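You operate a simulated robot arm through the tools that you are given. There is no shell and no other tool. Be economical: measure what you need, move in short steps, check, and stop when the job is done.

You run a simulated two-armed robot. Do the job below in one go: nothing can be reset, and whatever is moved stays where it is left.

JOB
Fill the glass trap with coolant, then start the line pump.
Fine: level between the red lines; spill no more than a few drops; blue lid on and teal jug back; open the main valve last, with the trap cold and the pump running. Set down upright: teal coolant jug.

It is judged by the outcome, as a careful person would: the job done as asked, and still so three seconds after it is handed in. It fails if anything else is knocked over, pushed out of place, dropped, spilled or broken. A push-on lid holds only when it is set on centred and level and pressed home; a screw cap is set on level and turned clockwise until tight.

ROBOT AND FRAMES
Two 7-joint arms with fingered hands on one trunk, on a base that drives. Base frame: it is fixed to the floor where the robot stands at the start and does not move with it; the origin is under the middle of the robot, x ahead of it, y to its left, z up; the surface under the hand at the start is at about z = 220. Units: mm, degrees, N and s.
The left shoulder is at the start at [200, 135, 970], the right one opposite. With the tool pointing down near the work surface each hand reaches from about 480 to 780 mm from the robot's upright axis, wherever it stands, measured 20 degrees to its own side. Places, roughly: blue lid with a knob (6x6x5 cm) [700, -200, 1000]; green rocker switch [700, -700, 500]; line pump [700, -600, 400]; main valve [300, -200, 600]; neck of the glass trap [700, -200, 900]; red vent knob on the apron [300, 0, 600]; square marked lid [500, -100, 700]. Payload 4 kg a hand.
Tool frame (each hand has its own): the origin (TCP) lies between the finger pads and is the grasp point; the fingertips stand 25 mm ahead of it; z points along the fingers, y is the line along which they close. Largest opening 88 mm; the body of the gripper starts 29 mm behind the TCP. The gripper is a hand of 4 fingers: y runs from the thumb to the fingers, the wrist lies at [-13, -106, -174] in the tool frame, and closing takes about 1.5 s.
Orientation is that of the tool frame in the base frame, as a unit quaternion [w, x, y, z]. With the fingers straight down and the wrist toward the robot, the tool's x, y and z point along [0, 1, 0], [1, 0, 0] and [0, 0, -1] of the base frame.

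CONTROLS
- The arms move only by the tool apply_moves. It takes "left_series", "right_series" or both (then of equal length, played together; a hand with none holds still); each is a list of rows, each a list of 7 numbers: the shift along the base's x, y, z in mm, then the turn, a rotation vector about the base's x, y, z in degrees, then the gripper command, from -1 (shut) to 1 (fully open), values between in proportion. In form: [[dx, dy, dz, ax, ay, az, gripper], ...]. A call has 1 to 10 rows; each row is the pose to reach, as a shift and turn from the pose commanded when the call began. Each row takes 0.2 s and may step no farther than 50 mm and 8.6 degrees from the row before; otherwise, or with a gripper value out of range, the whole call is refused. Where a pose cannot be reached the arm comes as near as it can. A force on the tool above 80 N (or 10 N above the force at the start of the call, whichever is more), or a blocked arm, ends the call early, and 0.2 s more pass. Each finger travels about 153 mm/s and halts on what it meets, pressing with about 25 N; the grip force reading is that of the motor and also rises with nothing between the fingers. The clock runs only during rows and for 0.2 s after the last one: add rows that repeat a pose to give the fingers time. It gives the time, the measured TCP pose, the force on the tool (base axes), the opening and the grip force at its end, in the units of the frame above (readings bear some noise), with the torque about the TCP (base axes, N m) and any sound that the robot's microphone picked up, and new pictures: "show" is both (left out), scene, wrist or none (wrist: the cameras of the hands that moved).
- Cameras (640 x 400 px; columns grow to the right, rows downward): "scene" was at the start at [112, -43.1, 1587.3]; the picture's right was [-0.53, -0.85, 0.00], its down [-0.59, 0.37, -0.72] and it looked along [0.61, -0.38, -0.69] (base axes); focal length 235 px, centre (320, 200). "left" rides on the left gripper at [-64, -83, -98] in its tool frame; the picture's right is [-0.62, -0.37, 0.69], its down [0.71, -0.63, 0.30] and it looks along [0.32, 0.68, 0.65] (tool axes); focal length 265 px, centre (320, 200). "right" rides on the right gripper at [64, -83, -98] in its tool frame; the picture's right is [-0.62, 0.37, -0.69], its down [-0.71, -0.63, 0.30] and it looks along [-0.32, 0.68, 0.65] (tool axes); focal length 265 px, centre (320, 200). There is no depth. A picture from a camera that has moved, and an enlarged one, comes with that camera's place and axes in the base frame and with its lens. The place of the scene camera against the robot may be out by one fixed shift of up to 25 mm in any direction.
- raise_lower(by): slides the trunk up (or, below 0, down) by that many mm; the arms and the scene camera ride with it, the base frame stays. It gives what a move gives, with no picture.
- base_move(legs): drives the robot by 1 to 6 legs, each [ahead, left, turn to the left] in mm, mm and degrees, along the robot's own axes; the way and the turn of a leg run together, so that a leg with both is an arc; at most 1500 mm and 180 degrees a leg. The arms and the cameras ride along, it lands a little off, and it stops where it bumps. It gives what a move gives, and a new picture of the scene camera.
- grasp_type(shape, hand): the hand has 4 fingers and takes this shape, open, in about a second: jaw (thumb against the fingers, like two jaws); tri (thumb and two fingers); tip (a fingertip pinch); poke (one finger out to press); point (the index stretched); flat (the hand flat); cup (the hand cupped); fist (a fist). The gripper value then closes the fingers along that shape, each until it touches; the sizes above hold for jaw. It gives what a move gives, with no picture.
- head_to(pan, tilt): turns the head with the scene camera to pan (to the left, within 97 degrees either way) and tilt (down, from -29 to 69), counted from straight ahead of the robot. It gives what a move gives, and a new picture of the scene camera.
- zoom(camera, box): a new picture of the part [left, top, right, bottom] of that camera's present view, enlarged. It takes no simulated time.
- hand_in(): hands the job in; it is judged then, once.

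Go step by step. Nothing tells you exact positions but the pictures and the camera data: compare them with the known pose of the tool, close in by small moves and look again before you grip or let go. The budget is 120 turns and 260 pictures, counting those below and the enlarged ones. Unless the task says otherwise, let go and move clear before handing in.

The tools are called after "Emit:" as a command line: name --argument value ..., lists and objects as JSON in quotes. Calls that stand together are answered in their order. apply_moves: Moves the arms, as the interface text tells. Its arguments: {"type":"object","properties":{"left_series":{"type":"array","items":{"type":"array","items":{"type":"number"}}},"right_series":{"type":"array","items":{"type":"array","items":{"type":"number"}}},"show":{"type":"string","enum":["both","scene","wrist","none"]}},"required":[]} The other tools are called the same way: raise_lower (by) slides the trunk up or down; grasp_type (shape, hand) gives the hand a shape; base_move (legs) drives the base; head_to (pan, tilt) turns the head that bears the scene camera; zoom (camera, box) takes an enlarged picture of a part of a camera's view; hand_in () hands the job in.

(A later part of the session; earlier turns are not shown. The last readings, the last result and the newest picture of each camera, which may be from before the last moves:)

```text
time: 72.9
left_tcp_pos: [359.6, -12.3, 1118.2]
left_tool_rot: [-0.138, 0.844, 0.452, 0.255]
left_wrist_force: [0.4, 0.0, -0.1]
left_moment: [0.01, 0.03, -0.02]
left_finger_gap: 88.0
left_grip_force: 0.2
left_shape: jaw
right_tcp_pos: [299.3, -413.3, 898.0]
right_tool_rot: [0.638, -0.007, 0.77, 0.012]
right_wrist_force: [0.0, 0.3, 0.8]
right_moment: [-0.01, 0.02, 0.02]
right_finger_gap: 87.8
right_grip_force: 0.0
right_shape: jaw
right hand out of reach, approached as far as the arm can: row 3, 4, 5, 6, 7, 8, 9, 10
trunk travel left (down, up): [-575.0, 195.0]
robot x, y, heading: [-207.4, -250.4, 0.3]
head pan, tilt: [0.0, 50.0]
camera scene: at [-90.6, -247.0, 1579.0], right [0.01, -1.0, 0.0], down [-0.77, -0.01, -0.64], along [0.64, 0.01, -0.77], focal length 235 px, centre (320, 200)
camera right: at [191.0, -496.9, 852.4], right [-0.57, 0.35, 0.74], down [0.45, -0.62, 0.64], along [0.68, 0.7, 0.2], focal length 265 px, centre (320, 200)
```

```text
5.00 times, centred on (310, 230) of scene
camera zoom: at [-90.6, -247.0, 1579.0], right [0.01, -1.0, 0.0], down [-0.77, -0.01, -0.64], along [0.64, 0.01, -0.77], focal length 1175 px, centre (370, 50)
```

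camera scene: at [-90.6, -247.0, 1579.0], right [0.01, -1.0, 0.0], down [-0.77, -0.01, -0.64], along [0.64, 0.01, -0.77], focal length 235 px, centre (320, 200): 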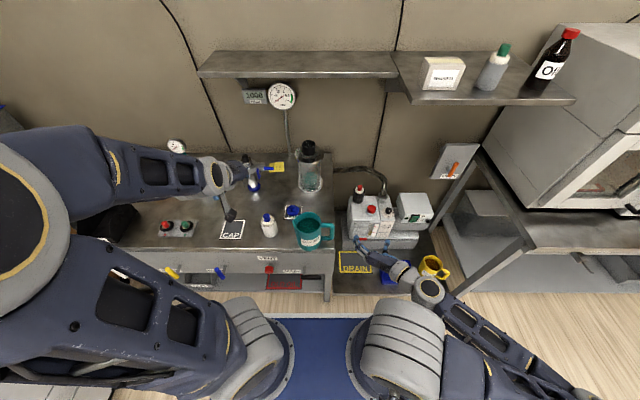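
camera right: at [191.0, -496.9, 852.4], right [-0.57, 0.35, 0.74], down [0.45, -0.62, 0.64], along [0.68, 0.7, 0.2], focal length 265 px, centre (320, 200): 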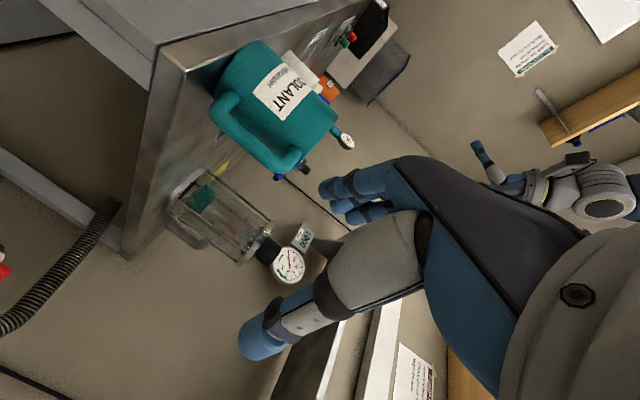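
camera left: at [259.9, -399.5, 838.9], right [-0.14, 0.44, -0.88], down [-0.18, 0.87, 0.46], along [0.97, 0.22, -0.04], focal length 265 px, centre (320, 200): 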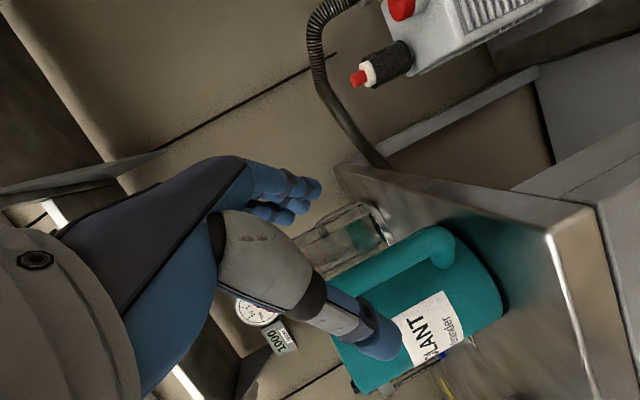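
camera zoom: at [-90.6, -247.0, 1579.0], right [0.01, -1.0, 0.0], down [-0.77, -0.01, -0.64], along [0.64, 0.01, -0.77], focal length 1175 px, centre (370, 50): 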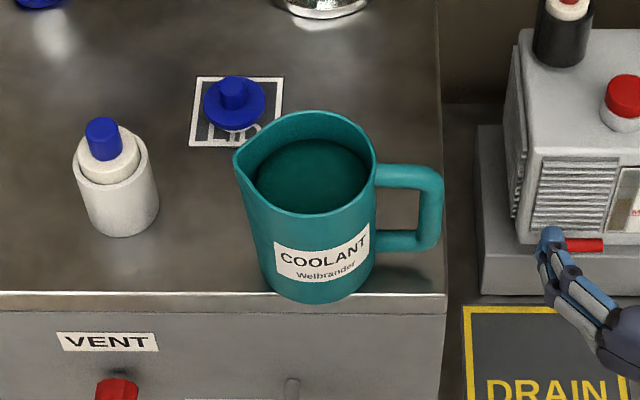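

Bar measured at (394,-285), z 775–856; loop interior free. I level the hand and move to just in front of the handle with the fingers half closed.

Emit:
apply_moves --right_series '[[3, 25, -16, 0, -5, 0, 0.5], [6, 50, -32, 0, -10, 0, 0], [8, 75, -48, 0, -10.5, 0, -0.15], [10, 100, -65, 0, -10.5, 0, -0.15], [12, 123, -82, 0, -10.5, 0, -0.15], [12, 123, -82, 0, -10.5, 0, -0.15]]'

Emit:
zoom --camera "scene" --box '[270, 190, 350, 270]'

```text
time: 74.3
left_tcp_pos: [359.2, -13.2, 1119.7]
left_tool_rot: [-0.138, 0.844, 0.453, 0.254]
left_wrist_force: [-0.3, 1.0, 0.3]
left_moment: [0.02, -0.06, 0.02]
left_finger_gap: 87.8
left_grip_force: 0.0
left_shape: jaw
right_tcp_pos: [311.4, -289.7, 817.8]
right_tool_rot: [0.705, -0.008, 0.709, 0.012]
right_wrist_force: [0.1, -0.4, 1.1]
right_moment: [0.02, -0.02, 0.01]
right_finger_gap: 37.5
right_grip_force: 0.0
right_shape: jaw
right hand out of reach, approached as far as the arm can: row 2
trunk travel left (down, up): [-575.0, 195.0]
robot x, y, heading: [-206.6, -252.5, 0.4]
head pan, tilt: [0.0, 50.0]
camera scene: at [-90.9, -246.9, 1579.0], right [0.01, -1.0, 0.0], down [-0.77, -0.01, -0.64], along [0.64, 0.01, -0.77], focal length 235 px, centre (320, 200)
camera right: at [212.5, -373.2, 753.8], right [-0.7, 0.35, 0.63], down [0.33, -0.63, 0.71], along [0.64, 0.7, 0.32], focal length 265 px, centre (320, 200)
```

scene: 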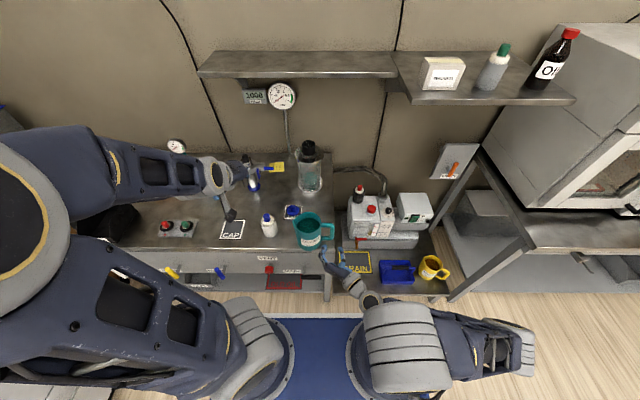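
right: 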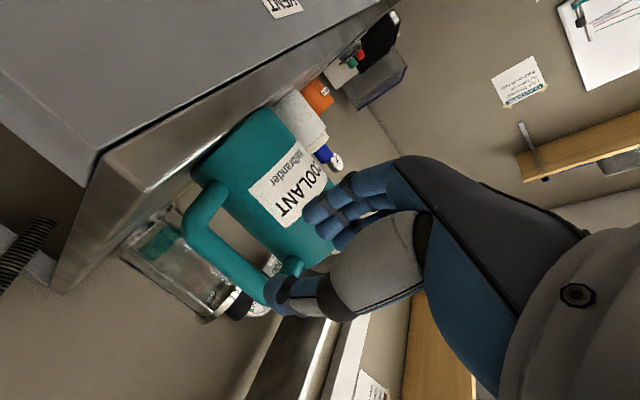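

```text
5.00 times, centred on (310, 230) of scene
camera zoom: at [-90.9, -246.9, 1579.0], right [0.01, -1.0, 0.0], down [-0.77, -0.01, -0.64], along [0.64, 0.01, -0.77], focal length 1175 px, centre (370, 50)
```

zoom: 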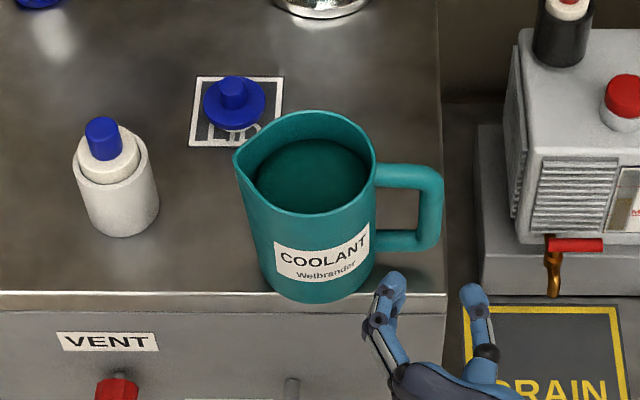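

Fingers straddle the bar nicely. Advance into the loop in two steps.

Emit:
apply_moves --right_series '[[20, 1, -1, 0, 0, 0, -0.15], [40, 1, -2, 0, 0, 0, -0.15], [55, 1, -2, 0, 0, 0, -0.15], [55, 1, -2, 0, 0, 0, -0.15]]' --show "none"

Emit:
zoom --camera "right" --box '[180, 120, 420, 360]'

Emit:
zoom --camera "scene" --box '[280, 200, 340, 260]'

```text
time: 75.3
left_tcp_pos: [359.1, -12.9, 1119.8]
left_tool_rot: [-0.137, 0.844, 0.452, 0.255]
left_wrist_force: [-0.6, -1.0, -1.2]
left_moment: [-0.02, -0.02, 0.03]
left_finger_gap: 88.0
left_grip_force: 0.1
left_shape: jaw
right_tcp_pos: [365.8, -286.8, 812.9]
right_tool_rot: [0.704, -0.008, 0.71, 0.011]
right_wrist_force: [-0.4, 0.7, -0.1]
right_moment: [-0.01, -0.05, -0.01]
right_finger_gap: 37.5
right_grip_force: 0.0
right_shape: jaw
trunk travel left (down, up): [-575.0, 195.0]
robot x, y, heading: [-205.6, -251.2, 0.2]
head pan, tilt: [0.0, 50.0]
```

```text
1.67 times, centred on (300, 240) of right
camera zoom: at [267.5, -372.5, 750.3], right [-0.7, 0.35, 0.63], down [0.33, -0.62, 0.71], along [0.64, 0.7, 0.32], focal length 442 px, centre (353, 133)
```

zoom: 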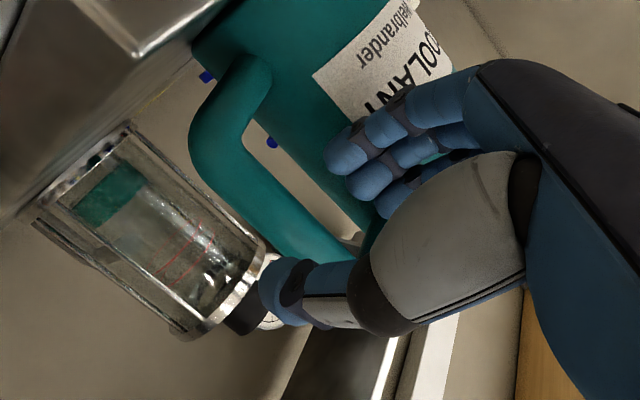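

```text
6.67 times, centred on (310, 230) of scene
camera zoom: at [-90.9, -246.9, 1579.0], right [0.01, -1.0, 0.0], down [-0.77, -0.01, -0.64], along [0.64, 0.01, -0.77], focal length 1567 px, centre (387, 0)
```

zoom: 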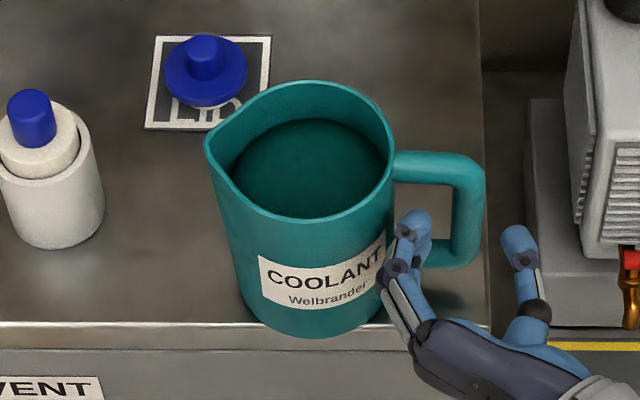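

Aligned; the loop's middle seems ~7 mm lower. I lower slightly and advance deeper.

Emit:
apply_moves --right_series '[[0, -1, -6, 0, 0, 0, -0.15], [10, -1, -6, 0, 0, 0, -0.15], [20, -1, -6, 0, 0, 0, -0.15], [30, -1, -6, 0, 0, 0, -0.15], [30, -1, -6, 0, 0, 0, -0.15]]' --show "none"

Emit:
zoom --camera "right" --box '[180, 120, 420, 360]'

Emit:
zoom --camera "scene" --box '[280, 200, 340, 260]'

```text
time: 76.5
left_tcp_pos: [359.8, -11.9, 1119.1]
left_tool_rot: [-0.138, 0.844, 0.452, 0.255]
left_wrist_force: [1.3, 0.0, -0.1]
left_moment: [0.0, -0.01, -0.01]
left_finger_gap: 88.3
left_grip_force: 0.1
left_shape: jaw
right_tcp_pos: [395.8, -292.0, 808.2]
right_tool_rot: [0.705, -0.008, 0.709, 0.011]
right_wrist_force: [0.3, 0.3, 0.6]
right_moment: [-0.01, 0.0, -0.02]
right_finger_gap: 37.3
right_grip_force: 0.0
right_shape: jaw
trunk travel left (down, up): [-575.0, 195.0]
robot x, y, heading: [-209.4, -251.8, 0.4]
head pan, tilt: [0.0, 50.0]
```

```text
1.67 times, centred on (300, 240) of right
camera zoom: at [296.6, -375.6, 744.4], right [-0.7, 0.35, 0.63], down [0.33, -0.62, 0.71], along [0.64, 0.7, 0.32], focal length 442 px, centre (353, 133)
```

zoom: 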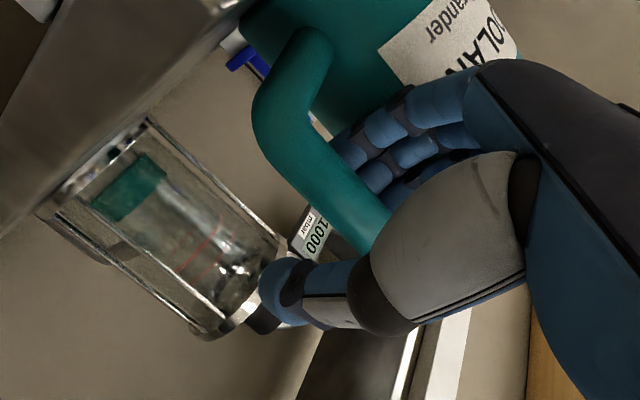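

```text
6.67 times, centred on (310, 230) of scene
camera zoom: at [-90.8, -246.9, 1579.0], right [0.01, -1.0, 0.0], down [-0.77, -0.01, -0.64], along [0.64, 0.01, -0.77], focal length 1567 px, centre (387, 0)
```

zoom: 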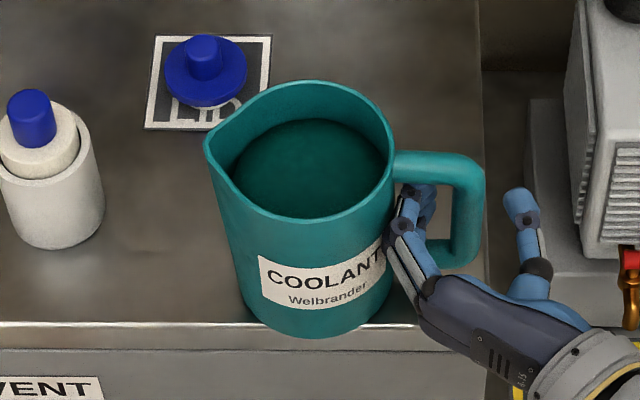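

Emit:
apply_moves --right_series '[[5, -1, 0, 0, 0, 0, -0.15], [10, -2, 0, 0, 0, 0, -0.2], [15, -2, 0, 0, 0, 0, -0.2], [15, -2, 0, 0, 0, 0, -0.2]]' --show "none"

Emit:
zoom --camera "right" --box '[180, 120, 420, 360]'

Emit:
zoom --camera "scene" --box '[280, 200, 340, 260]'

```text
time: 77.5
left_tcp_pos: [359.5, -14.3, 1118.8]
left_tool_rot: [-0.138, 0.844, 0.452, 0.256]
left_wrist_force: [-0.3, -0.2, 0.9]
left_moment: [-0.03, -0.02, 0.01]
left_finger_gap: 87.7
left_grip_force: 0.1
left_shape: jaw
right_tcp_pos: [411.2, -294.0, 807.8]
right_tool_rot: [0.704, -0.009, 0.71, 0.011]
right_wrist_force: [-1.4, -0.3, -0.7]
right_moment: [0.02, -0.01, 0.03]
right_finger_gap: 35.4
right_grip_force: 0.0
right_shape: jaw
trunk travel left (down, up): [-575.0, 195.0]
robot x, y, heading: [-209.7, -250.0, 0.4]
head pan, tilt: [0.0, 50.0]
```

```text
1.67 times, centred on (300, 240) of right
camera zoom: at [311.3, -377.3, 744.8], right [-0.7, 0.35, 0.63], down [0.33, -0.62, 0.71], along [0.64, 0.7, 0.32], focal length 442 px, centre (353, 133)
```

zoom: 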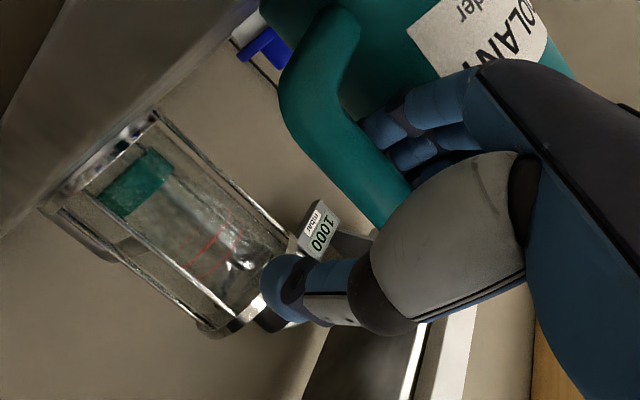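

```text
6.67 times, centred on (310, 230) of scene
camera zoom: at [-90.8, -247.0, 1579.0], right [0.01, -1.0, 0.0], down [-0.77, -0.01, -0.64], along [0.64, 0.01, -0.77], focal length 1567 px, centre (387, 0)
```

zoom: 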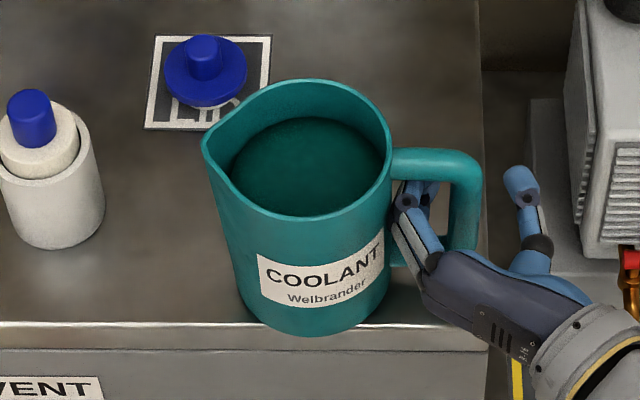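

The hand is deep through the loop. Close the right hand.

Emit:
apply_moves --right_series '[[0, 0, 0, 0, 0, 0, -0.4], [0, 0, 0, 0, 0, 0, -0.6], [0, 0, 0, 0, 0, 0, -0.8], [0, 0, 0, 0, 0, 0, -1], [0, 0, 0, 0, 0, 0, -1], [0, 0, 0, 0, 0, 0, -1], [0, 0, 0, 0, 0, 0, -1]]' --show "none"

Emit:
zoom --camera "right" --box '[180, 120, 420, 360]'

Emit:
zoom --camera "scene" --box '[280, 200, 340, 260]'

```text
time: 79.1
left_tcp_pos: [359.2, -13.9, 1119.7]
left_tool_rot: [-0.138, 0.843, 0.453, 0.256]
left_wrist_force: [-0.8, -0.8, 0.6]
left_moment: [0.01, -0.01, 0.03]
left_finger_gap: 87.8
left_grip_force: 0.0
left_shape: jaw
right_tcp_pos: [410.2, -292.5, 807.6]
right_tool_rot: [0.705, -0.008, 0.709, 0.009]
right_wrist_force: [1.1, -2.4, 1.4]
right_moment: [-0.08, 0.03, 0.02]
right_finger_gap: 0.1
right_grip_force: 25.6
right_shape: jaw
trunk travel left (down, up): [-575.0, 195.0]
robot x, y, heading: [-209.2, -248.0, 0.3]
head pan, tilt: [0.0, 50.0]
```

```text
1.67 times, centred on (300, 240) of right
camera zoom: at [311.4, -377.5, 744.8], right [-0.7, 0.35, 0.63], down [0.33, -0.62, 0.71], along [0.64, 0.7, 0.32], focal length 442 px, centre (353, 133)
```

zoom: 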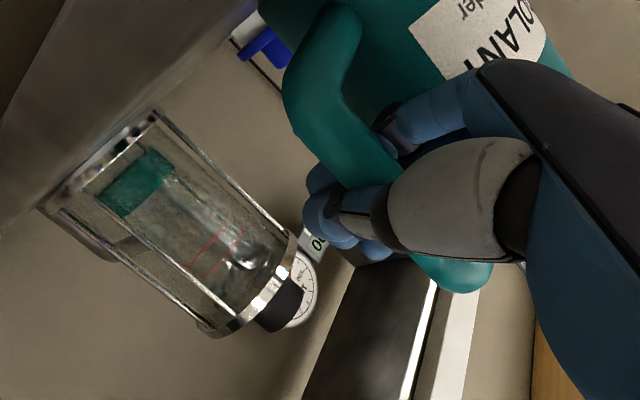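

```text
6.67 times, centred on (310, 230) of scene
camera zoom: at [-90.8, -247.0, 1579.0], right [0.01, -1.0, 0.0], down [-0.77, -0.01, -0.64], along [0.64, 0.01, -0.77], focal length 1567 px, centre (387, 0)
```

zoom: 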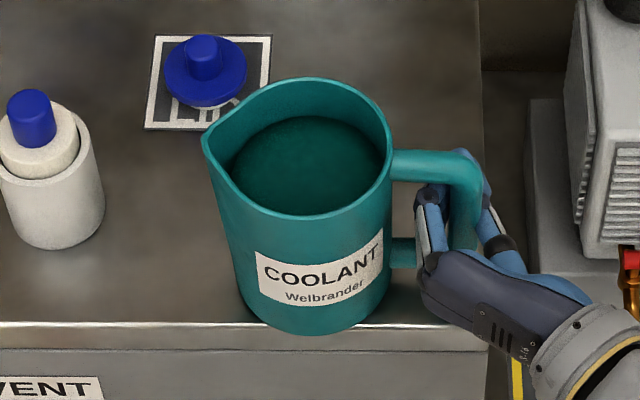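

Fully wrapped around the bar. Test lift 12 mm.

Emit:
apply_moves --right_series '[[0, 0, 4, 0, 0, 0, -1], [0, 0, 8, 0, 0, 0, -1], [0, 0, 12, 0, 0, 0, -1], [0, 0, 12, 0, 0, 0, -1]]' --show "none"

Emit:
zoom --camera "scene" --box '[280, 200, 340, 260]'

```text
time: 80.1
left_tcp_pos: [359.2, -13.4, 1119.2]
left_tool_rot: [-0.137, 0.844, 0.452, 0.255]
left_wrist_force: [-1.0, -1.2, -0.5]
left_moment: [-0.01, 0.0, -0.03]
left_finger_gap: 88.1
left_grip_force: 0.1
left_shape: jaw
right_tcp_pos: [410.2, -293.5, 820.3]
right_tool_rot: [0.705, -0.008, 0.71, 0.01]
right_wrist_force: [-0.1, 0.3, -6.5]
right_moment: [-0.37, 0.01, 0.08]
right_finger_gap: 0.0
right_grip_force: 24.8
right_shape: jaw
trunk travel left (down, up): [-575.0, 195.0]
robot x, y, heading: [-208.4, -247.1, 0.3]
head pan, tilt: [0.0, 50.0]
```

```text
6.67 times, centred on (310, 230) of scene
camera zoom: at [-90.7, -246.9, 1578.9], right [0.01, -1.0, 0.0], down [-0.77, -0.01, -0.64], along [0.64, 0.01, -0.77], focal length 1567 px, centre (387, 0)
```

zoom: 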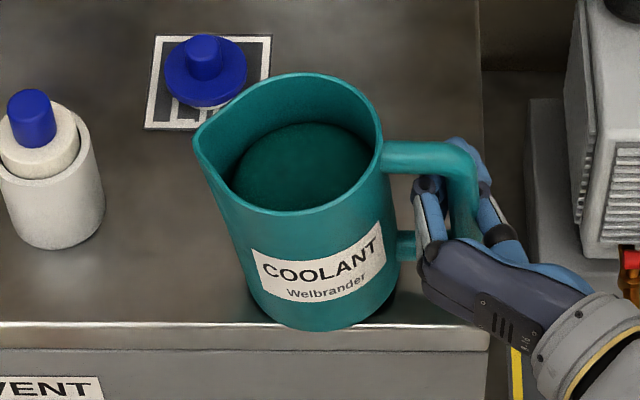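

Moment now reads −0.37 N·m: this grip resists. Lift further.

Emit:
apply_moves --right_series '[[0, 0, 5, 0, 0, 0, -1], [0, 0, 10, 0, 0, 0, -1], [0, 0, 15, 0, 0, 0, -1], [0, 0, 15, 0, 0, 0, -1]]' --show "none"

Emit:
zoom --camera "scene" --box '[280, 200, 340, 260]'

```text
time: 81.1
left_tcp_pos: [359.9, -13.5, 1119.4]
left_tool_rot: [-0.138, 0.844, 0.452, 0.255]
left_wrist_force: [0.3, -0.3, 0.0]
left_moment: [0.0, 0.01, 0.01]
left_finger_gap: 87.8
left_grip_force: 0.1
left_shape: jaw
right_tcp_pos: [410.2, -292.3, 835.3]
right_tool_rot: [0.705, -0.01, 0.709, 0.01]
right_wrist_force: [0.6, 0.3, -7.1]
right_moment: [-0.48, 0.0, -0.02]
right_finger_gap: 0.1
right_grip_force: 25.3
right_shape: jaw
trunk travel left (down, up): [-575.0, 195.0]
robot x, y, heading: [-207.3, -250.5, 0.4]
head pan, tilt: [0.0, 50.0]
```

```text
6.67 times, centred on (310, 230) of scene
camera zoom: at [-90.6, -246.9, 1578.9], right [0.01, -1.0, 0.0], down [-0.77, -0.01, -0.64], along [0.64, 0.01, -0.77], focal length 1567 px, centre (387, 0)
```

zoom: 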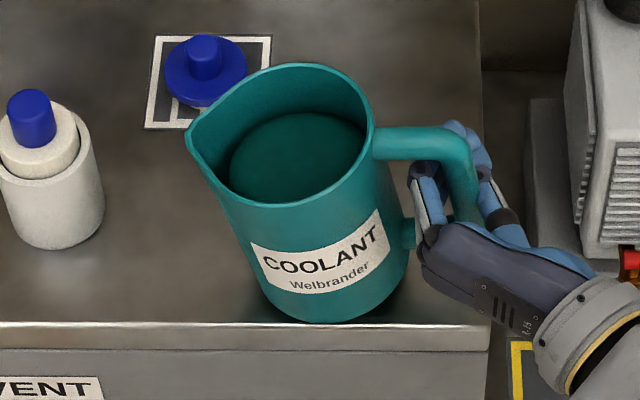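

It is nearly carrying the whole jug (7 N, 0.48 N·m). I roll the hand back to level the jug while lifting.

Emit:
apply_moves --right_series '[[0, 0, 4, 5, 0, 0, -1], [0, 0, 8, 10, 0, 0, -1], [0, 0, 12, 15, 0, 0, -1], [0, 0, 18, 15, 0, 0, -1], [0, 0, 18, 15, 0, 0, -1]]' --show "none"

Emit:
zoom --camera "scene" --box '[280, 200, 340, 260]'

Emit:
zoom --camera "right" --box '[180, 60, 500, 380]'

```text
time: 82.3
left_tcp_pos: [360.0, -13.0, 1120.1]
left_tool_rot: [-0.138, 0.843, 0.452, 0.256]
left_wrist_force: [-0.3, 0.5, 0.6]
left_moment: [-0.01, -0.01, -0.02]
left_finger_gap: 87.9
left_grip_force: 0.1
left_shape: jaw
right_tcp_pos: [410.3, -292.6, 853.2]
right_tool_rot: [0.7, 0.084, 0.701, 0.104]
right_wrist_force: [0.9, 0.4, -6.9]
right_moment: [-0.54, 0.02, -0.02]
right_finger_gap: 0.0
right_grip_force: 25.1
right_shape: jaw
trunk travel left (down, up): [-575.0, 195.0]
robot x, y, heading: [-209.6, -247.3, 0.2]
head pan, tilt: [0.0, 50.0]
```

```text
6.67 times, centred on (310, 230) of scene
camera zoom: at [-90.6, -246.9, 1578.9], right [0.01, -1.0, 0.0], down [-0.77, -0.01, -0.64], along [0.64, 0.01, -0.77], focal length 1567 px, centre (387, 0)
```

zoom: 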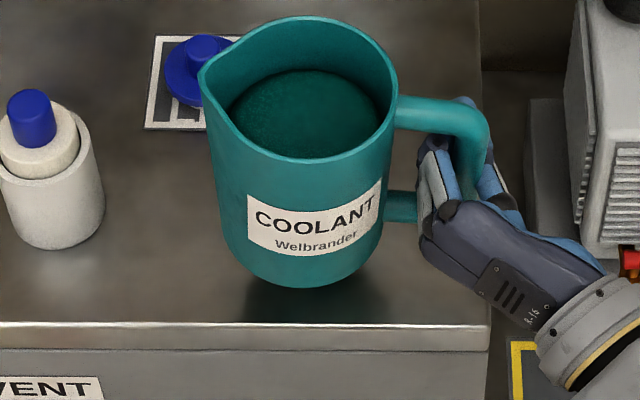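

```text
1.25 times, centred on (340, 220) of right
camera zoom: at [312.3, -356.9, 769.8], right [-0.7, 0.17, 0.69], down [0.33, -0.79, 0.52], along [0.64, 0.59, 0.49], focal length 332 px, centre (295, 175)
```

zoom: 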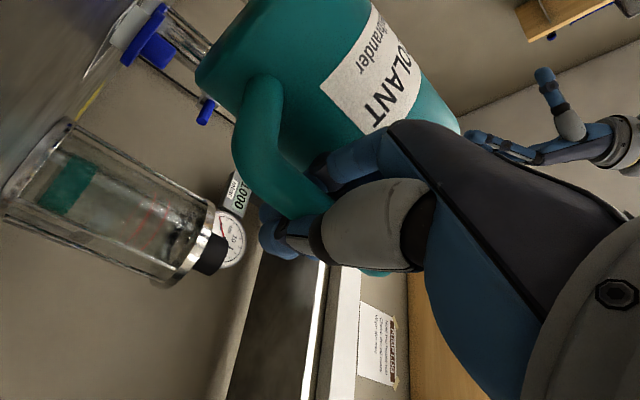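

The jug hangs level in the right hand (≈7 N), locked. I lift it by raising the trunk and then check.

Emit:
raise_lower --by 160

Emit:
head_to --pan 0 --tilt 55

```text
time: 84.1
left_tcp_pos: [359.0, -12.9, 1279.7]
left_tool_rot: [-0.138, 0.843, 0.453, 0.254]
left_wrist_force: [-0.2, 0.2, 0.1]
left_moment: [-0.03, 0.05, -0.02]
left_finger_gap: 87.9
left_grip_force: 0.0
left_shape: jaw
right_tcp_pos: [411.1, -291.8, 1014.3]
right_tool_rot: [0.7, 0.083, 0.702, 0.103]
right_wrist_force: [-0.5, -1.1, -7.9]
right_moment: [-0.49, 0.01, -0.01]
right_finger_gap: 0.2
right_grip_force: 25.4
right_shape: jaw
trunk travel left (down, up): [-735.0, 35.0]
robot x, y, heading: [-209.6, -250.0, 0.5]
head pan, tilt: [0.0, 50.0]
```

```text
time: 84.8
left_tcp_pos: [358.8, -12.0, 1279.1]
left_tool_rot: [-0.138, 0.844, 0.452, 0.254]
left_wrist_force: [0.0, 0.4, 0.2]
left_moment: [0.02, 0.02, -0.01]
left_finger_gap: 88.0
left_grip_force: 0.1
left_shape: jaw
right_tcp_pos: [411.4, -291.9, 1012.0]
right_tool_rot: [0.699, 0.083, 0.703, 0.103]
right_wrist_force: [0.1, 0.0, -7.2]
right_moment: [-0.49, -0.01, -0.02]
right_finger_gap: 0.0
right_grip_force: 25.2
right_shape: jaw
trunk travel left (down, up): [-735.0, 35.0]
robot x, y, heading: [-209.4, -251.1, 0.5]
head pan, tilt: [0.0, 55.0]
camera scene: at [-95.5, -246.9, 1732.4], right [0.01, -1.0, 0.0], down [-0.82, -0.01, -0.57], along [0.57, 0.0, -0.82], focal length 235 px, centre (320, 200)
```

scene: 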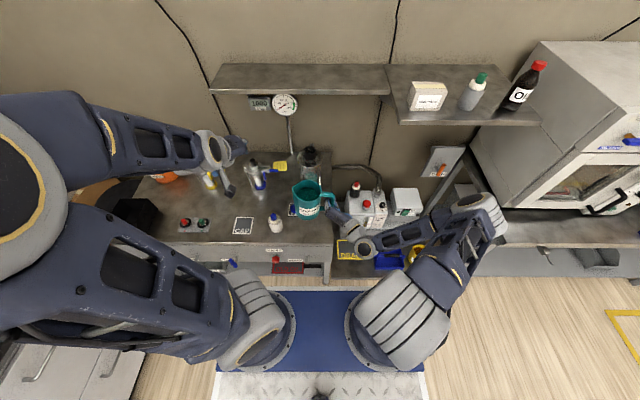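

Now I drive ahead so the right hand can reach the trap.

Emit:
base_move --legs '[[165, -20, 0]]'

```text
time: 86.2
left_tcp_pos: [526.6, -33.0, 1280.1]
left_tool_rot: [-0.136, 0.845, 0.45, 0.255]
left_wrist_force: [0.2, 0.0, -1.0]
left_moment: [-0.01, -0.01, -0.03]
left_finger_gap: 88.1
left_grip_force: 0.0
left_shape: jaw
right_tcp_pos: [579.9, -312.5, 1013.2]
right_tool_rot: [0.699, 0.084, 0.702, 0.102]
right_wrist_force: [-0.2, -0.4, -6.0]
right_moment: [-0.49, -0.04, -0.02]
right_finger_gap: 0.1
right_grip_force: 24.8
right_shape: jaw
trunk travel left (down, up): [-735.0, 35.0]
robot x, y, heading: [-44.9, -268.2, 0.2]
head pan, tilt: [0.0, 55.0]
camera scene: at [72.6, -266.0, 1732.4], right [0.01, -1.0, 0.0], down [-0.82, 0.0, -0.57], along [0.57, 0.0, -0.82], focal length 235 px, centre (320, 200)
```

scene: 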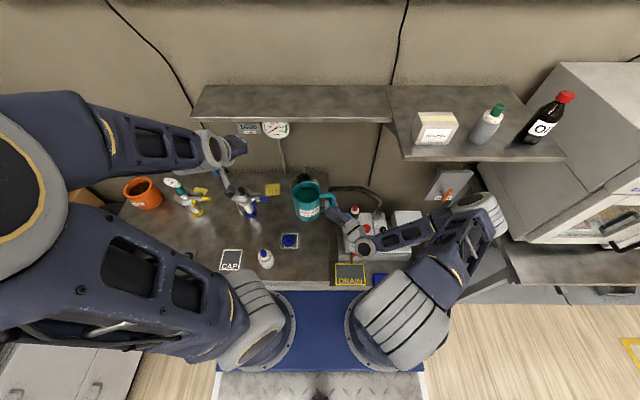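

I move to a pre-pour place right of the trap, tilting 30° (liquid still well below the lip).

Emit:
apply_moves --right_series '[[25, -17, 10, 0, 0, 0, -1], [51, -33, 19, -5, 0, 0, -1], [77, -50, 29, -10, 0, 0, -1], [102, -67, 38, -15, 0, 0, -1], [128, -84, 48, -20, 0, 0, -1], [153, -100, 57, -25, 0, 0, -1], [153, -100, 57, -30, 0, 0, -1]]' --show "scene"

Emit:
zoom --camera "scene" --box '[260, 130, 380, 250]'

Emit:
zoom --camera "right" --box '[0, 0, 640, 400]'

```text
time: 87.8
left_tcp_pos: [527.4, -33.6, 1279.3]
left_tool_rot: [-0.137, 0.844, 0.45, 0.255]
left_wrist_force: [-0.7, 0.1, 0.3]
left_moment: [0.02, 0.03, -0.01]
left_finger_gap: 87.8
left_grip_force: 0.1
left_shape: jaw
right_tcp_pos: [733.4, -412.4, 1069.4]
right_tool_rot: [0.697, -0.1, 0.705, -0.083]
right_wrist_force: [-1.1, 0.4, -6.9]
right_moment: [-0.42, -0.08, 0.01]
right_finger_gap: 0.1
right_grip_force: 25.0
right_shape: jaw
trunk travel left (down, up): [-735.0, 35.0]
robot x, y, heading: [-38.1, -265.9, 0.3]
head pan, tilt: [0.0, 55.0]
camera scene: at [72.7, -266.2, 1732.4], right [0.01, -1.0, 0.0], down [-0.82, 0.0, -0.57], along [0.57, 0.0, -0.82], focal length 235 px, centre (320, 200)
```

scene: 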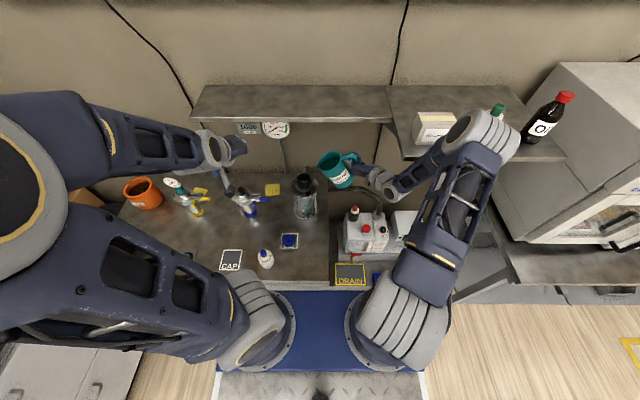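

```text
3.33 times, centred on (320, 190) of scene
camera zoom: at [72.7, -266.2, 1732.4], right [0.01, -1.0, 0.0], down [-0.82, 0.0, -0.57], along [0.57, 0.0, -0.82], focal length 783 px, centre (320, 233)
```

zoom: 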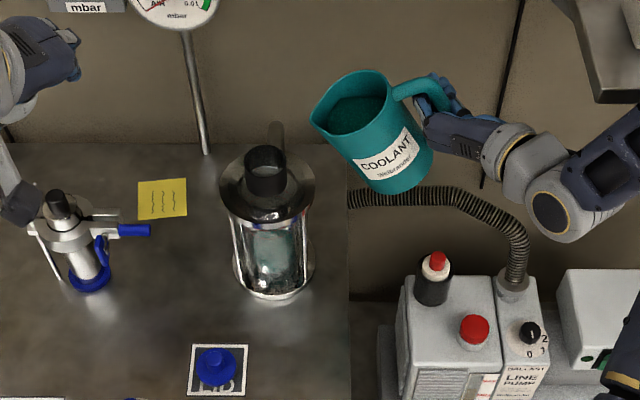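

```text
1.00 times, centred on (320, 200) of right (not enlarged: the box is as wide or as high as the picture)
camera zoom: at [634.5, -509.3, 1030.9], right [-0.7, 0.5, 0.51], down [0.33, -0.42, 0.85], along [0.64, 0.76, 0.13], focal length 265 px, centre (320, 200)
```

zoom: 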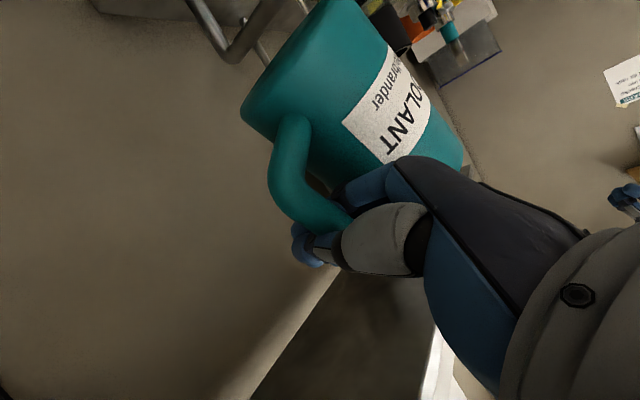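

The geometry matches: lip at ≈(717,-261,1060), neck centre (718,-197), neck top ≈972. I bring the lip over the neck at ~42° tilt.

Emit:
apply_moves --right_series '[[1, 14, -4, -3, 0, 0, -1], [2, 28, -9, -6, 0, 0, -1], [2, 42, -14, -9, 0, 0, -1], [2, 54, -19, -12, 0, 0, -1], [2, 54, -19, -12, 0, 0, -1]]' --show "none"

Emit:
zoom --camera "scene" --box '[280, 140, 360, 220]'

```text
time: 89.0
left_tcp_pos: [527.7, -33.8, 1280.5]
left_tool_rot: [-0.137, 0.844, 0.451, 0.255]
left_wrist_force: [0.1, 0.2, 0.2]
left_moment: [0.03, -0.03, -0.03]
left_finger_gap: 87.7
left_grip_force: 0.0
left_shape: jaw
right_tcp_pos: [732.9, -358.0, 1052.3]
right_tool_rot: [0.683, -0.173, 0.692, -0.157]
right_wrist_force: [-0.6, 0.7, -6.2]
right_moment: [-0.33, -0.09, 0.0]
right_finger_gap: 0.0
right_grip_force: 24.6
right_shape: jaw
trunk travel left (down, up): [-735.0, 35.0]
robot x, y, heading: [-43.1, -264.2, 0.2]
head pan, tilt: [0.0, 55.0]
```

```text
5.00 times, centred on (320, 180) of scene
camera zoom: at [72.7, -266.0, 1732.4], right [0.01, -1.0, 0.0], down [-0.82, 0.0, -0.57], along [0.57, 0.0, -0.82], focal length 1175 px, centre (320, 300)
```

zoom: 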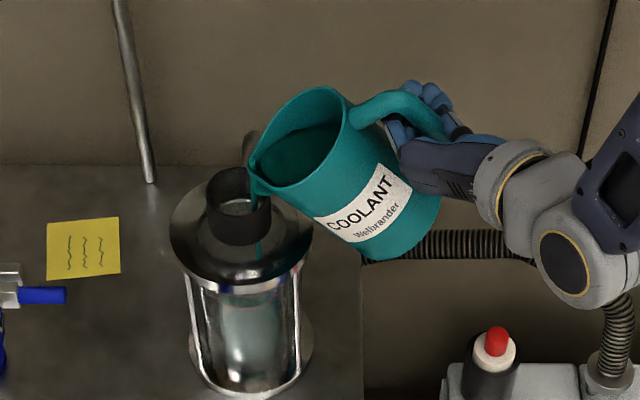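

The stream has already started, at the near-right edge of the neck. I tilt back at once and check for drops.

Emit:
apply_moves --right_series '[[3, 3, 5, 8, 0, 0, -1], [5, 5, 10, 14, 0, 0, -1]]' --show "none"

Emit:
zoom --camera "scene" --box '[280, 140, 360, 220]'

Emit:
zoom --camera "scene" --box '[285, 165, 335, 225]'

Emit:
zoom --camera "left" --box '[0, 0, 640, 400]'

```text
time: 89.6
left_tcp_pos: [526.5, -33.1, 1279.9]
left_tool_rot: [-0.137, 0.844, 0.452, 0.255]
left_wrist_force: [1.2, -0.2, 0.5]
left_moment: [0.02, 0.03, 0.01]
left_finger_gap: 88.0
left_grip_force: 0.1
left_shape: jaw
right_tcp_pos: [740.9, -353.2, 1061.7]
right_tool_rot: [0.699, -0.088, 0.706, -0.071]
right_wrist_force: [-0.1, 0.3, -6.9]
right_moment: [-0.4, -0.04, -0.01]
right_finger_gap: 0.0
right_grip_force: 25.0
right_shape: jaw
trunk travel left (down, up): [-735.0, 35.0]
robot x, y, heading: [-42.9, -267.8, 0.7]
head pan, tilt: [0.0, 55.0]
```

```text
5.00 times, centred on (320, 180) of scene
camera zoom: at [72.7, -266.0, 1732.4], right [0.01, -1.0, 0.0], down [-0.82, 0.0, -0.57], along [0.57, 0.0, -0.82], focal length 1175 px, centre (320, 300)
```

zoom: 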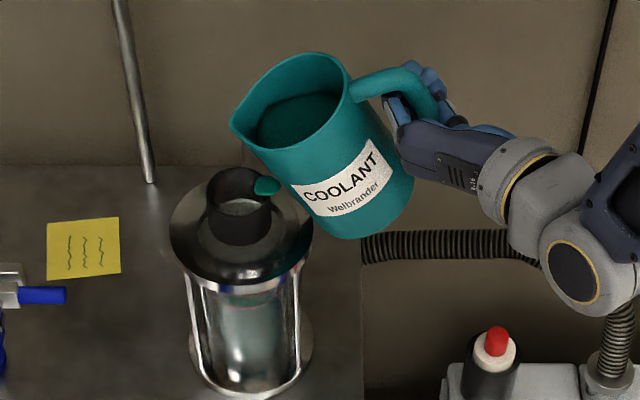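

```text
6.67 times, centred on (310, 195) of scene
camera zoom: at [72.7, -266.0, 1732.4], right [0.01, -1.0, 0.0], down [-0.82, 0.0, -0.57], along [0.57, 0.0, -0.82], focal length 1567 px, centre (387, 233)
```

zoom: 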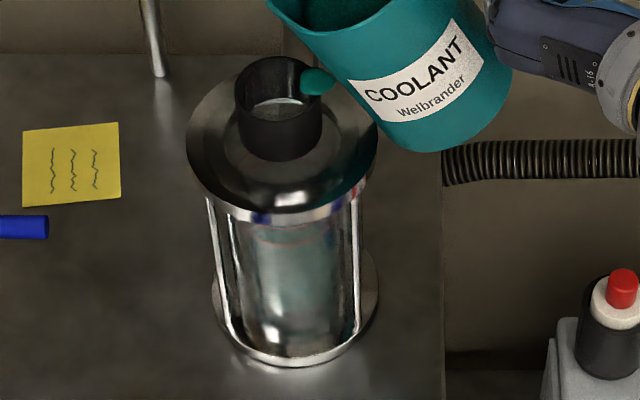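

```text
1.00 times, centred on (320, 200) of left (not enlarged: the box is as wide or as high as the picture)
camera zoom: at [399.3, -76.8, 1325.3], right [-0.38, 0.1, -0.92], down [-0.1, 0.98, 0.14], along [0.92, 0.15, -0.37], focal length 265 px, centre (320, 200)
```

zoom: 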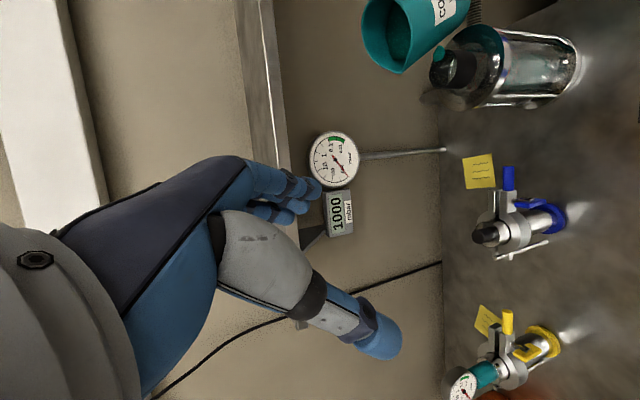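

Emit:
zoom --camera "left" --box '[360, 0, 600, 130]'

```text
2.67 times, centred on (480, 65) of left
camera zoom: at [399.3, -76.8, 1325.3], right [-0.38, 0.1, -0.92], down [-0.1, 0.98, 0.14], along [0.92, 0.15, -0.37], focal length 708 px, centre (-107, 560)
```

zoom: 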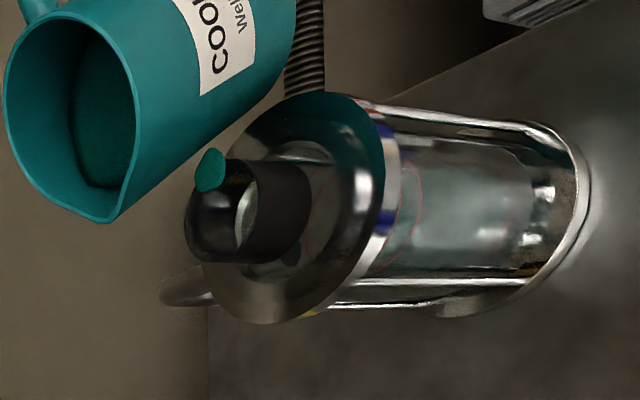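

The stream fell about 16 mm too far right (at y≈-213). I shift the jug left by that much and pour again, gently, stopping with the tilt to look.

Emit:
apply_moves --right_series '[[-4, 8, -8, 0, 0, 0, -1], [-8, 13, -15, -4, 0, 0, -1], [-8, 13, -17, -9, 0, 0, -1], [-8, 13, -17, -12, 0, 0, -1], [-8, 13, -17, -12, 0, 0, -1]]' --show "none"

Emit:
zoom --camera "scene" --box '[280, 140, 360, 220]'

Emit:
zoom --camera "left" --box '[360, 0, 600, 130]'

```text
time: 90.8
left_tcp_pos: [527.4, -33.0, 1280.0]
left_tool_rot: [-0.137, 0.844, 0.452, 0.255]
left_wrist_force: [1.0, -1.2, -0.4]
left_moment: [0.0, 0.0, 0.02]
left_finger_gap: 87.8
left_grip_force: 0.2
left_shape: jaw
right_tcp_pos: [731.2, -341.4, 1046.2]
right_tool_rot: [0.687, -0.159, 0.694, -0.145]
right_wrist_force: [0.4, -14.5, 13.9]
right_moment: [-0.05, 0.07, 0.09]
right_finger_gap: 0.2
right_grip_force: 24.9
right_shape: jaw
trunk travel left (down, up): [-735.0, 35.0]
robot x, y, heading: [-43.7, -265.3, 0.2]
head pan, tilt: [0.0, 55.0]
```

```text
5.00 times, centred on (320, 180) of scene
camera zoom: at [72.1, -266.6, 1732.5], right [0.01, -1.0, 0.0], down [-0.82, 0.0, -0.57], along [0.57, 0.0, -0.82], focal length 1175 px, centre (320, 300)
```

zoom: 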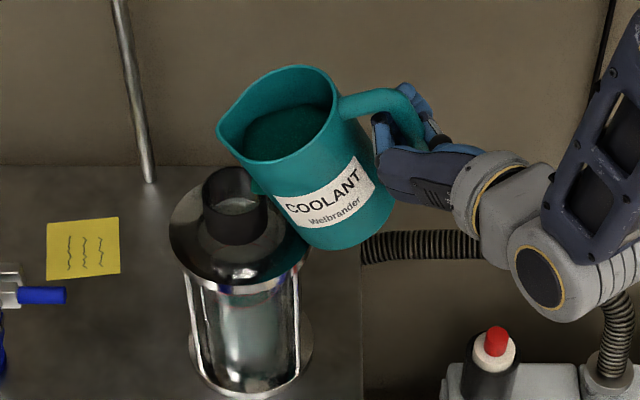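

```text
2.67 times, centred on (480, 65) of left
camera zoom: at [398.8, -77.3, 1325.6], right [-0.38, 0.1, -0.92], down [-0.1, 0.98, 0.14], along [0.92, 0.15, -0.36], focal length 708 px, centre (-107, 560)
```

zoom: 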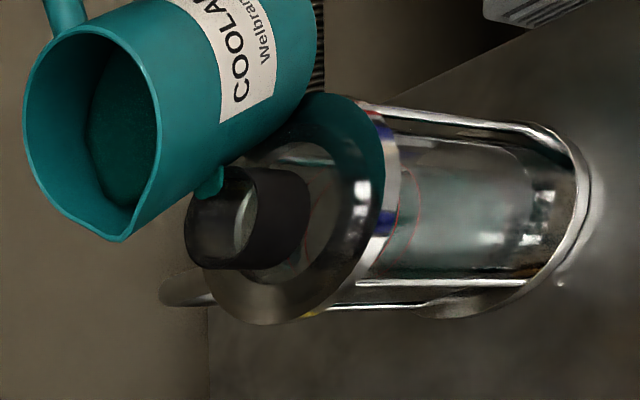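

The jug wall touched the neck rim (14 N). I back off up and right immediately and check the trap.

Emit:
apply_moves --right_series '[[0, -6, 12, 3, 0, 0, -1], [2, -12, 28, 8, 0, 0, -1], [2, -12, 28, 8, 0, 0, -1]]' --show "none"

Emit:
zoom --camera "scene" --box '[280, 140, 360, 220]'

Emit:
zoom --camera "left" --box '[360, 0, 600, 130]'

```text
time: 91.6
left_tcp_pos: [527.1, -33.2, 1279.6]
left_tool_rot: [-0.137, 0.844, 0.451, 0.256]
left_wrist_force: [-0.3, 0.7, -0.2]
left_moment: [-0.03, 0.0, -0.03]
left_finger_gap: 88.2
left_grip_force: 0.1
left_shape: jaw
right_tcp_pos: [732.3, -353.0, 1071.3]
right_tool_rot: [0.696, -0.113, 0.703, -0.095]
right_wrist_force: [-0.4, -0.6, -6.8]
right_moment: [-0.39, -0.09, -0.02]
right_finger_gap: 0.2
right_grip_force: 24.8
right_shape: jaw
trunk travel left (down, up): [-735.0, 35.0]
robot x, y, heading: [-43.8, -270.0, 0.1]
head pan, tilt: [0.0, 55.0]
```

```text
5.00 times, centred on (320, 180) of scene
camera zoom: at [72.7, -265.9, 1732.4], right [0.01, -1.0, 0.0], down [-0.82, 0.0, -0.57], along [0.57, 0.0, -0.82], focal length 1175 px, centre (320, 300)
```

zoom: 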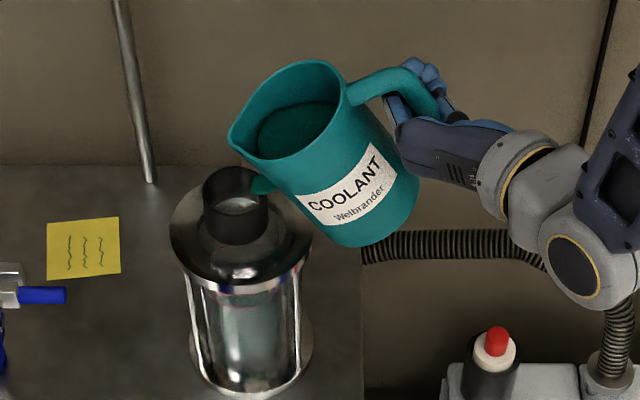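

```text
2.67 times, centred on (480, 65) of left
camera zoom: at [399.3, -76.8, 1325.2], right [-0.38, 0.1, -0.92], down [-0.1, 0.98, 0.14], along [0.92, 0.15, -0.37], focal length 708 px, centre (-107, 560)
```

zoom: 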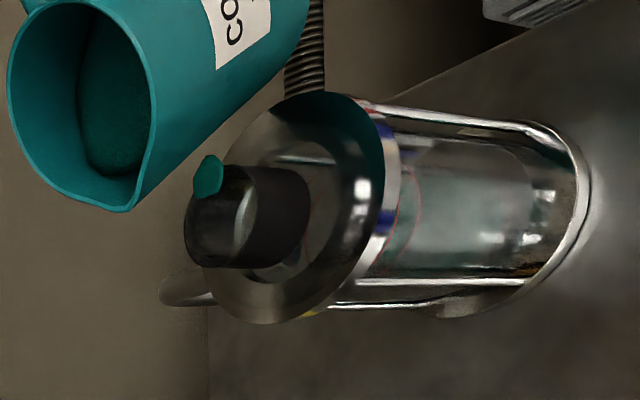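

A small blob sits on the rim; the neck moved ~2 mm at most. Now I pour from higher and further left (lip ≈ (717,-192,1012)).

Emit:
apply_moves --right_series '[[1, 5, 0, -4, 0, 0, -1], [1, 11, -1, -8, 0, 0, -1], [1, 11, -1, -10, 0, 0, -1], [1, 11, -1, -10, 0, 0, -1]]' --show "none"

Emit:
zoom --camera "scene" --box '[280, 140, 360, 220]'

Emit:
zoom --camera "left" --box '[360, 0, 600, 130]'

```text
time: 92.6
left_tcp_pos: [528.0, -33.5, 1280.0]
left_tool_rot: [-0.137, 0.844, 0.45, 0.256]
left_wrist_force: [-0.3, 0.5, 0.7]
left_moment: [0.01, 0.0, -0.01]
left_finger_gap: 87.8
left_grip_force: 0.0
left_shape: jaw
right_tcp_pos: [733.7, -340.8, 1070.9]
right_tool_rot: [0.683, -0.172, 0.692, -0.157]
right_wrist_force: [-0.7, 0.5, -6.9]
right_moment: [-0.34, -0.07, 0.01]
right_finger_gap: 0.0
right_grip_force: 25.1
right_shape: jaw
trunk travel left (down, up): [-735.0, 35.0]
robot x, y, heading: [-40.9, -263.4, 0.2]
head pan, tilt: [0.0, 55.0]
```

```text
5.00 times, centred on (320, 180) of scene
camera zoom: at [72.7, -266.0, 1732.4], right [0.01, -1.0, 0.0], down [-0.82, 0.0, -0.57], along [0.57, 0.0, -0.82], focal length 1175 px, centre (320, 300)
```

zoom: 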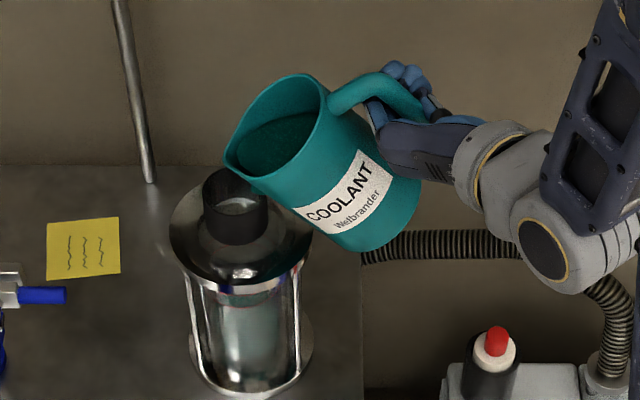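

```text
2.67 times, centred on (480, 65) of left
camera zoom: at [399.3, -76.9, 1325.3], right [-0.38, 0.1, -0.92], down [-0.1, 0.98, 0.14], along [0.92, 0.15, -0.37], focal length 708 px, centre (-107, 560)
```

zoom: 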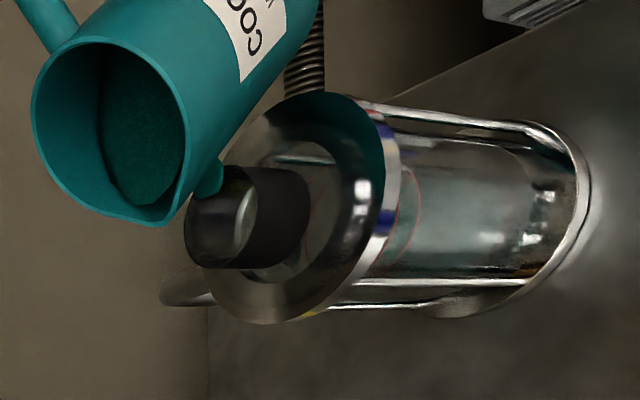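

Liquid is almost at the lip, well centred. I tilt 4° more about the lip.

Emit:
apply_moves --right_series '[[0, 2, 5, -2, 0, 0, -1], [0, 4, 10, -4, 0, 0, -1], [0, 4, 10, -4, 0, 0, -1]]' --show "none"

Emit:
zoom --camera "scene" --box '[280, 140, 360, 220]'

Emit:
zoom --camera "left" --box '[360, 0, 600, 130]'

```text
time: 93.4
left_tcp_pos: [528.0, -33.5, 1279.6]
left_tool_rot: [-0.138, 0.844, 0.451, 0.255]
left_wrist_force: [-0.5, -0.4, -0.2]
left_moment: [0.03, 0.02, -0.02]
left_finger_gap: 87.8
left_grip_force: 0.1
left_shape: jaw
right_tcp_pos: [734.3, -337.8, 1081.6]
right_tool_rot: [0.676, -0.196, 0.687, -0.18]
right_wrist_force: [-0.3, -0.6, -5.4]
right_moment: [-0.29, -0.1, 0.02]
right_finger_gap: 0.0
right_grip_force: 24.2
right_shape: jaw
trunk travel left (down, up): [-735.0, 35.0]
robot x, y, heading: [-42.9, -270.6, 0.3]
head pan, tilt: [0.0, 55.0]
```

```text
5.00 times, centred on (320, 180) of scene
camera zoom: at [72.7, -266.0, 1732.4], right [0.01, -1.0, 0.0], down [-0.82, 0.0, -0.57], along [0.57, 0.0, -0.82], focal length 1175 px, centre (320, 300)
```

zoom: 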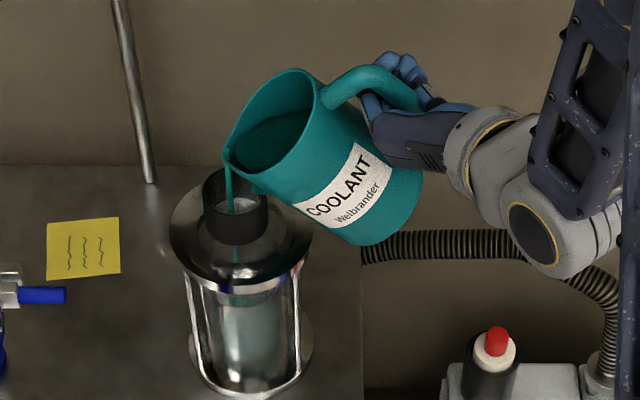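

```text
2.67 times, centred on (480, 65) of left
camera zoom: at [399.3, -76.9, 1325.3], right [-0.38, 0.1, -0.92], down [-0.1, 0.98, 0.14], along [0.92, 0.15, -0.37], focal length 708 px, centre (-107, 560)
```

zoom: 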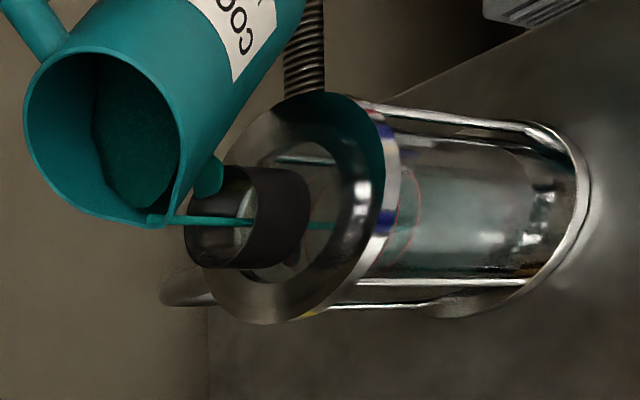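

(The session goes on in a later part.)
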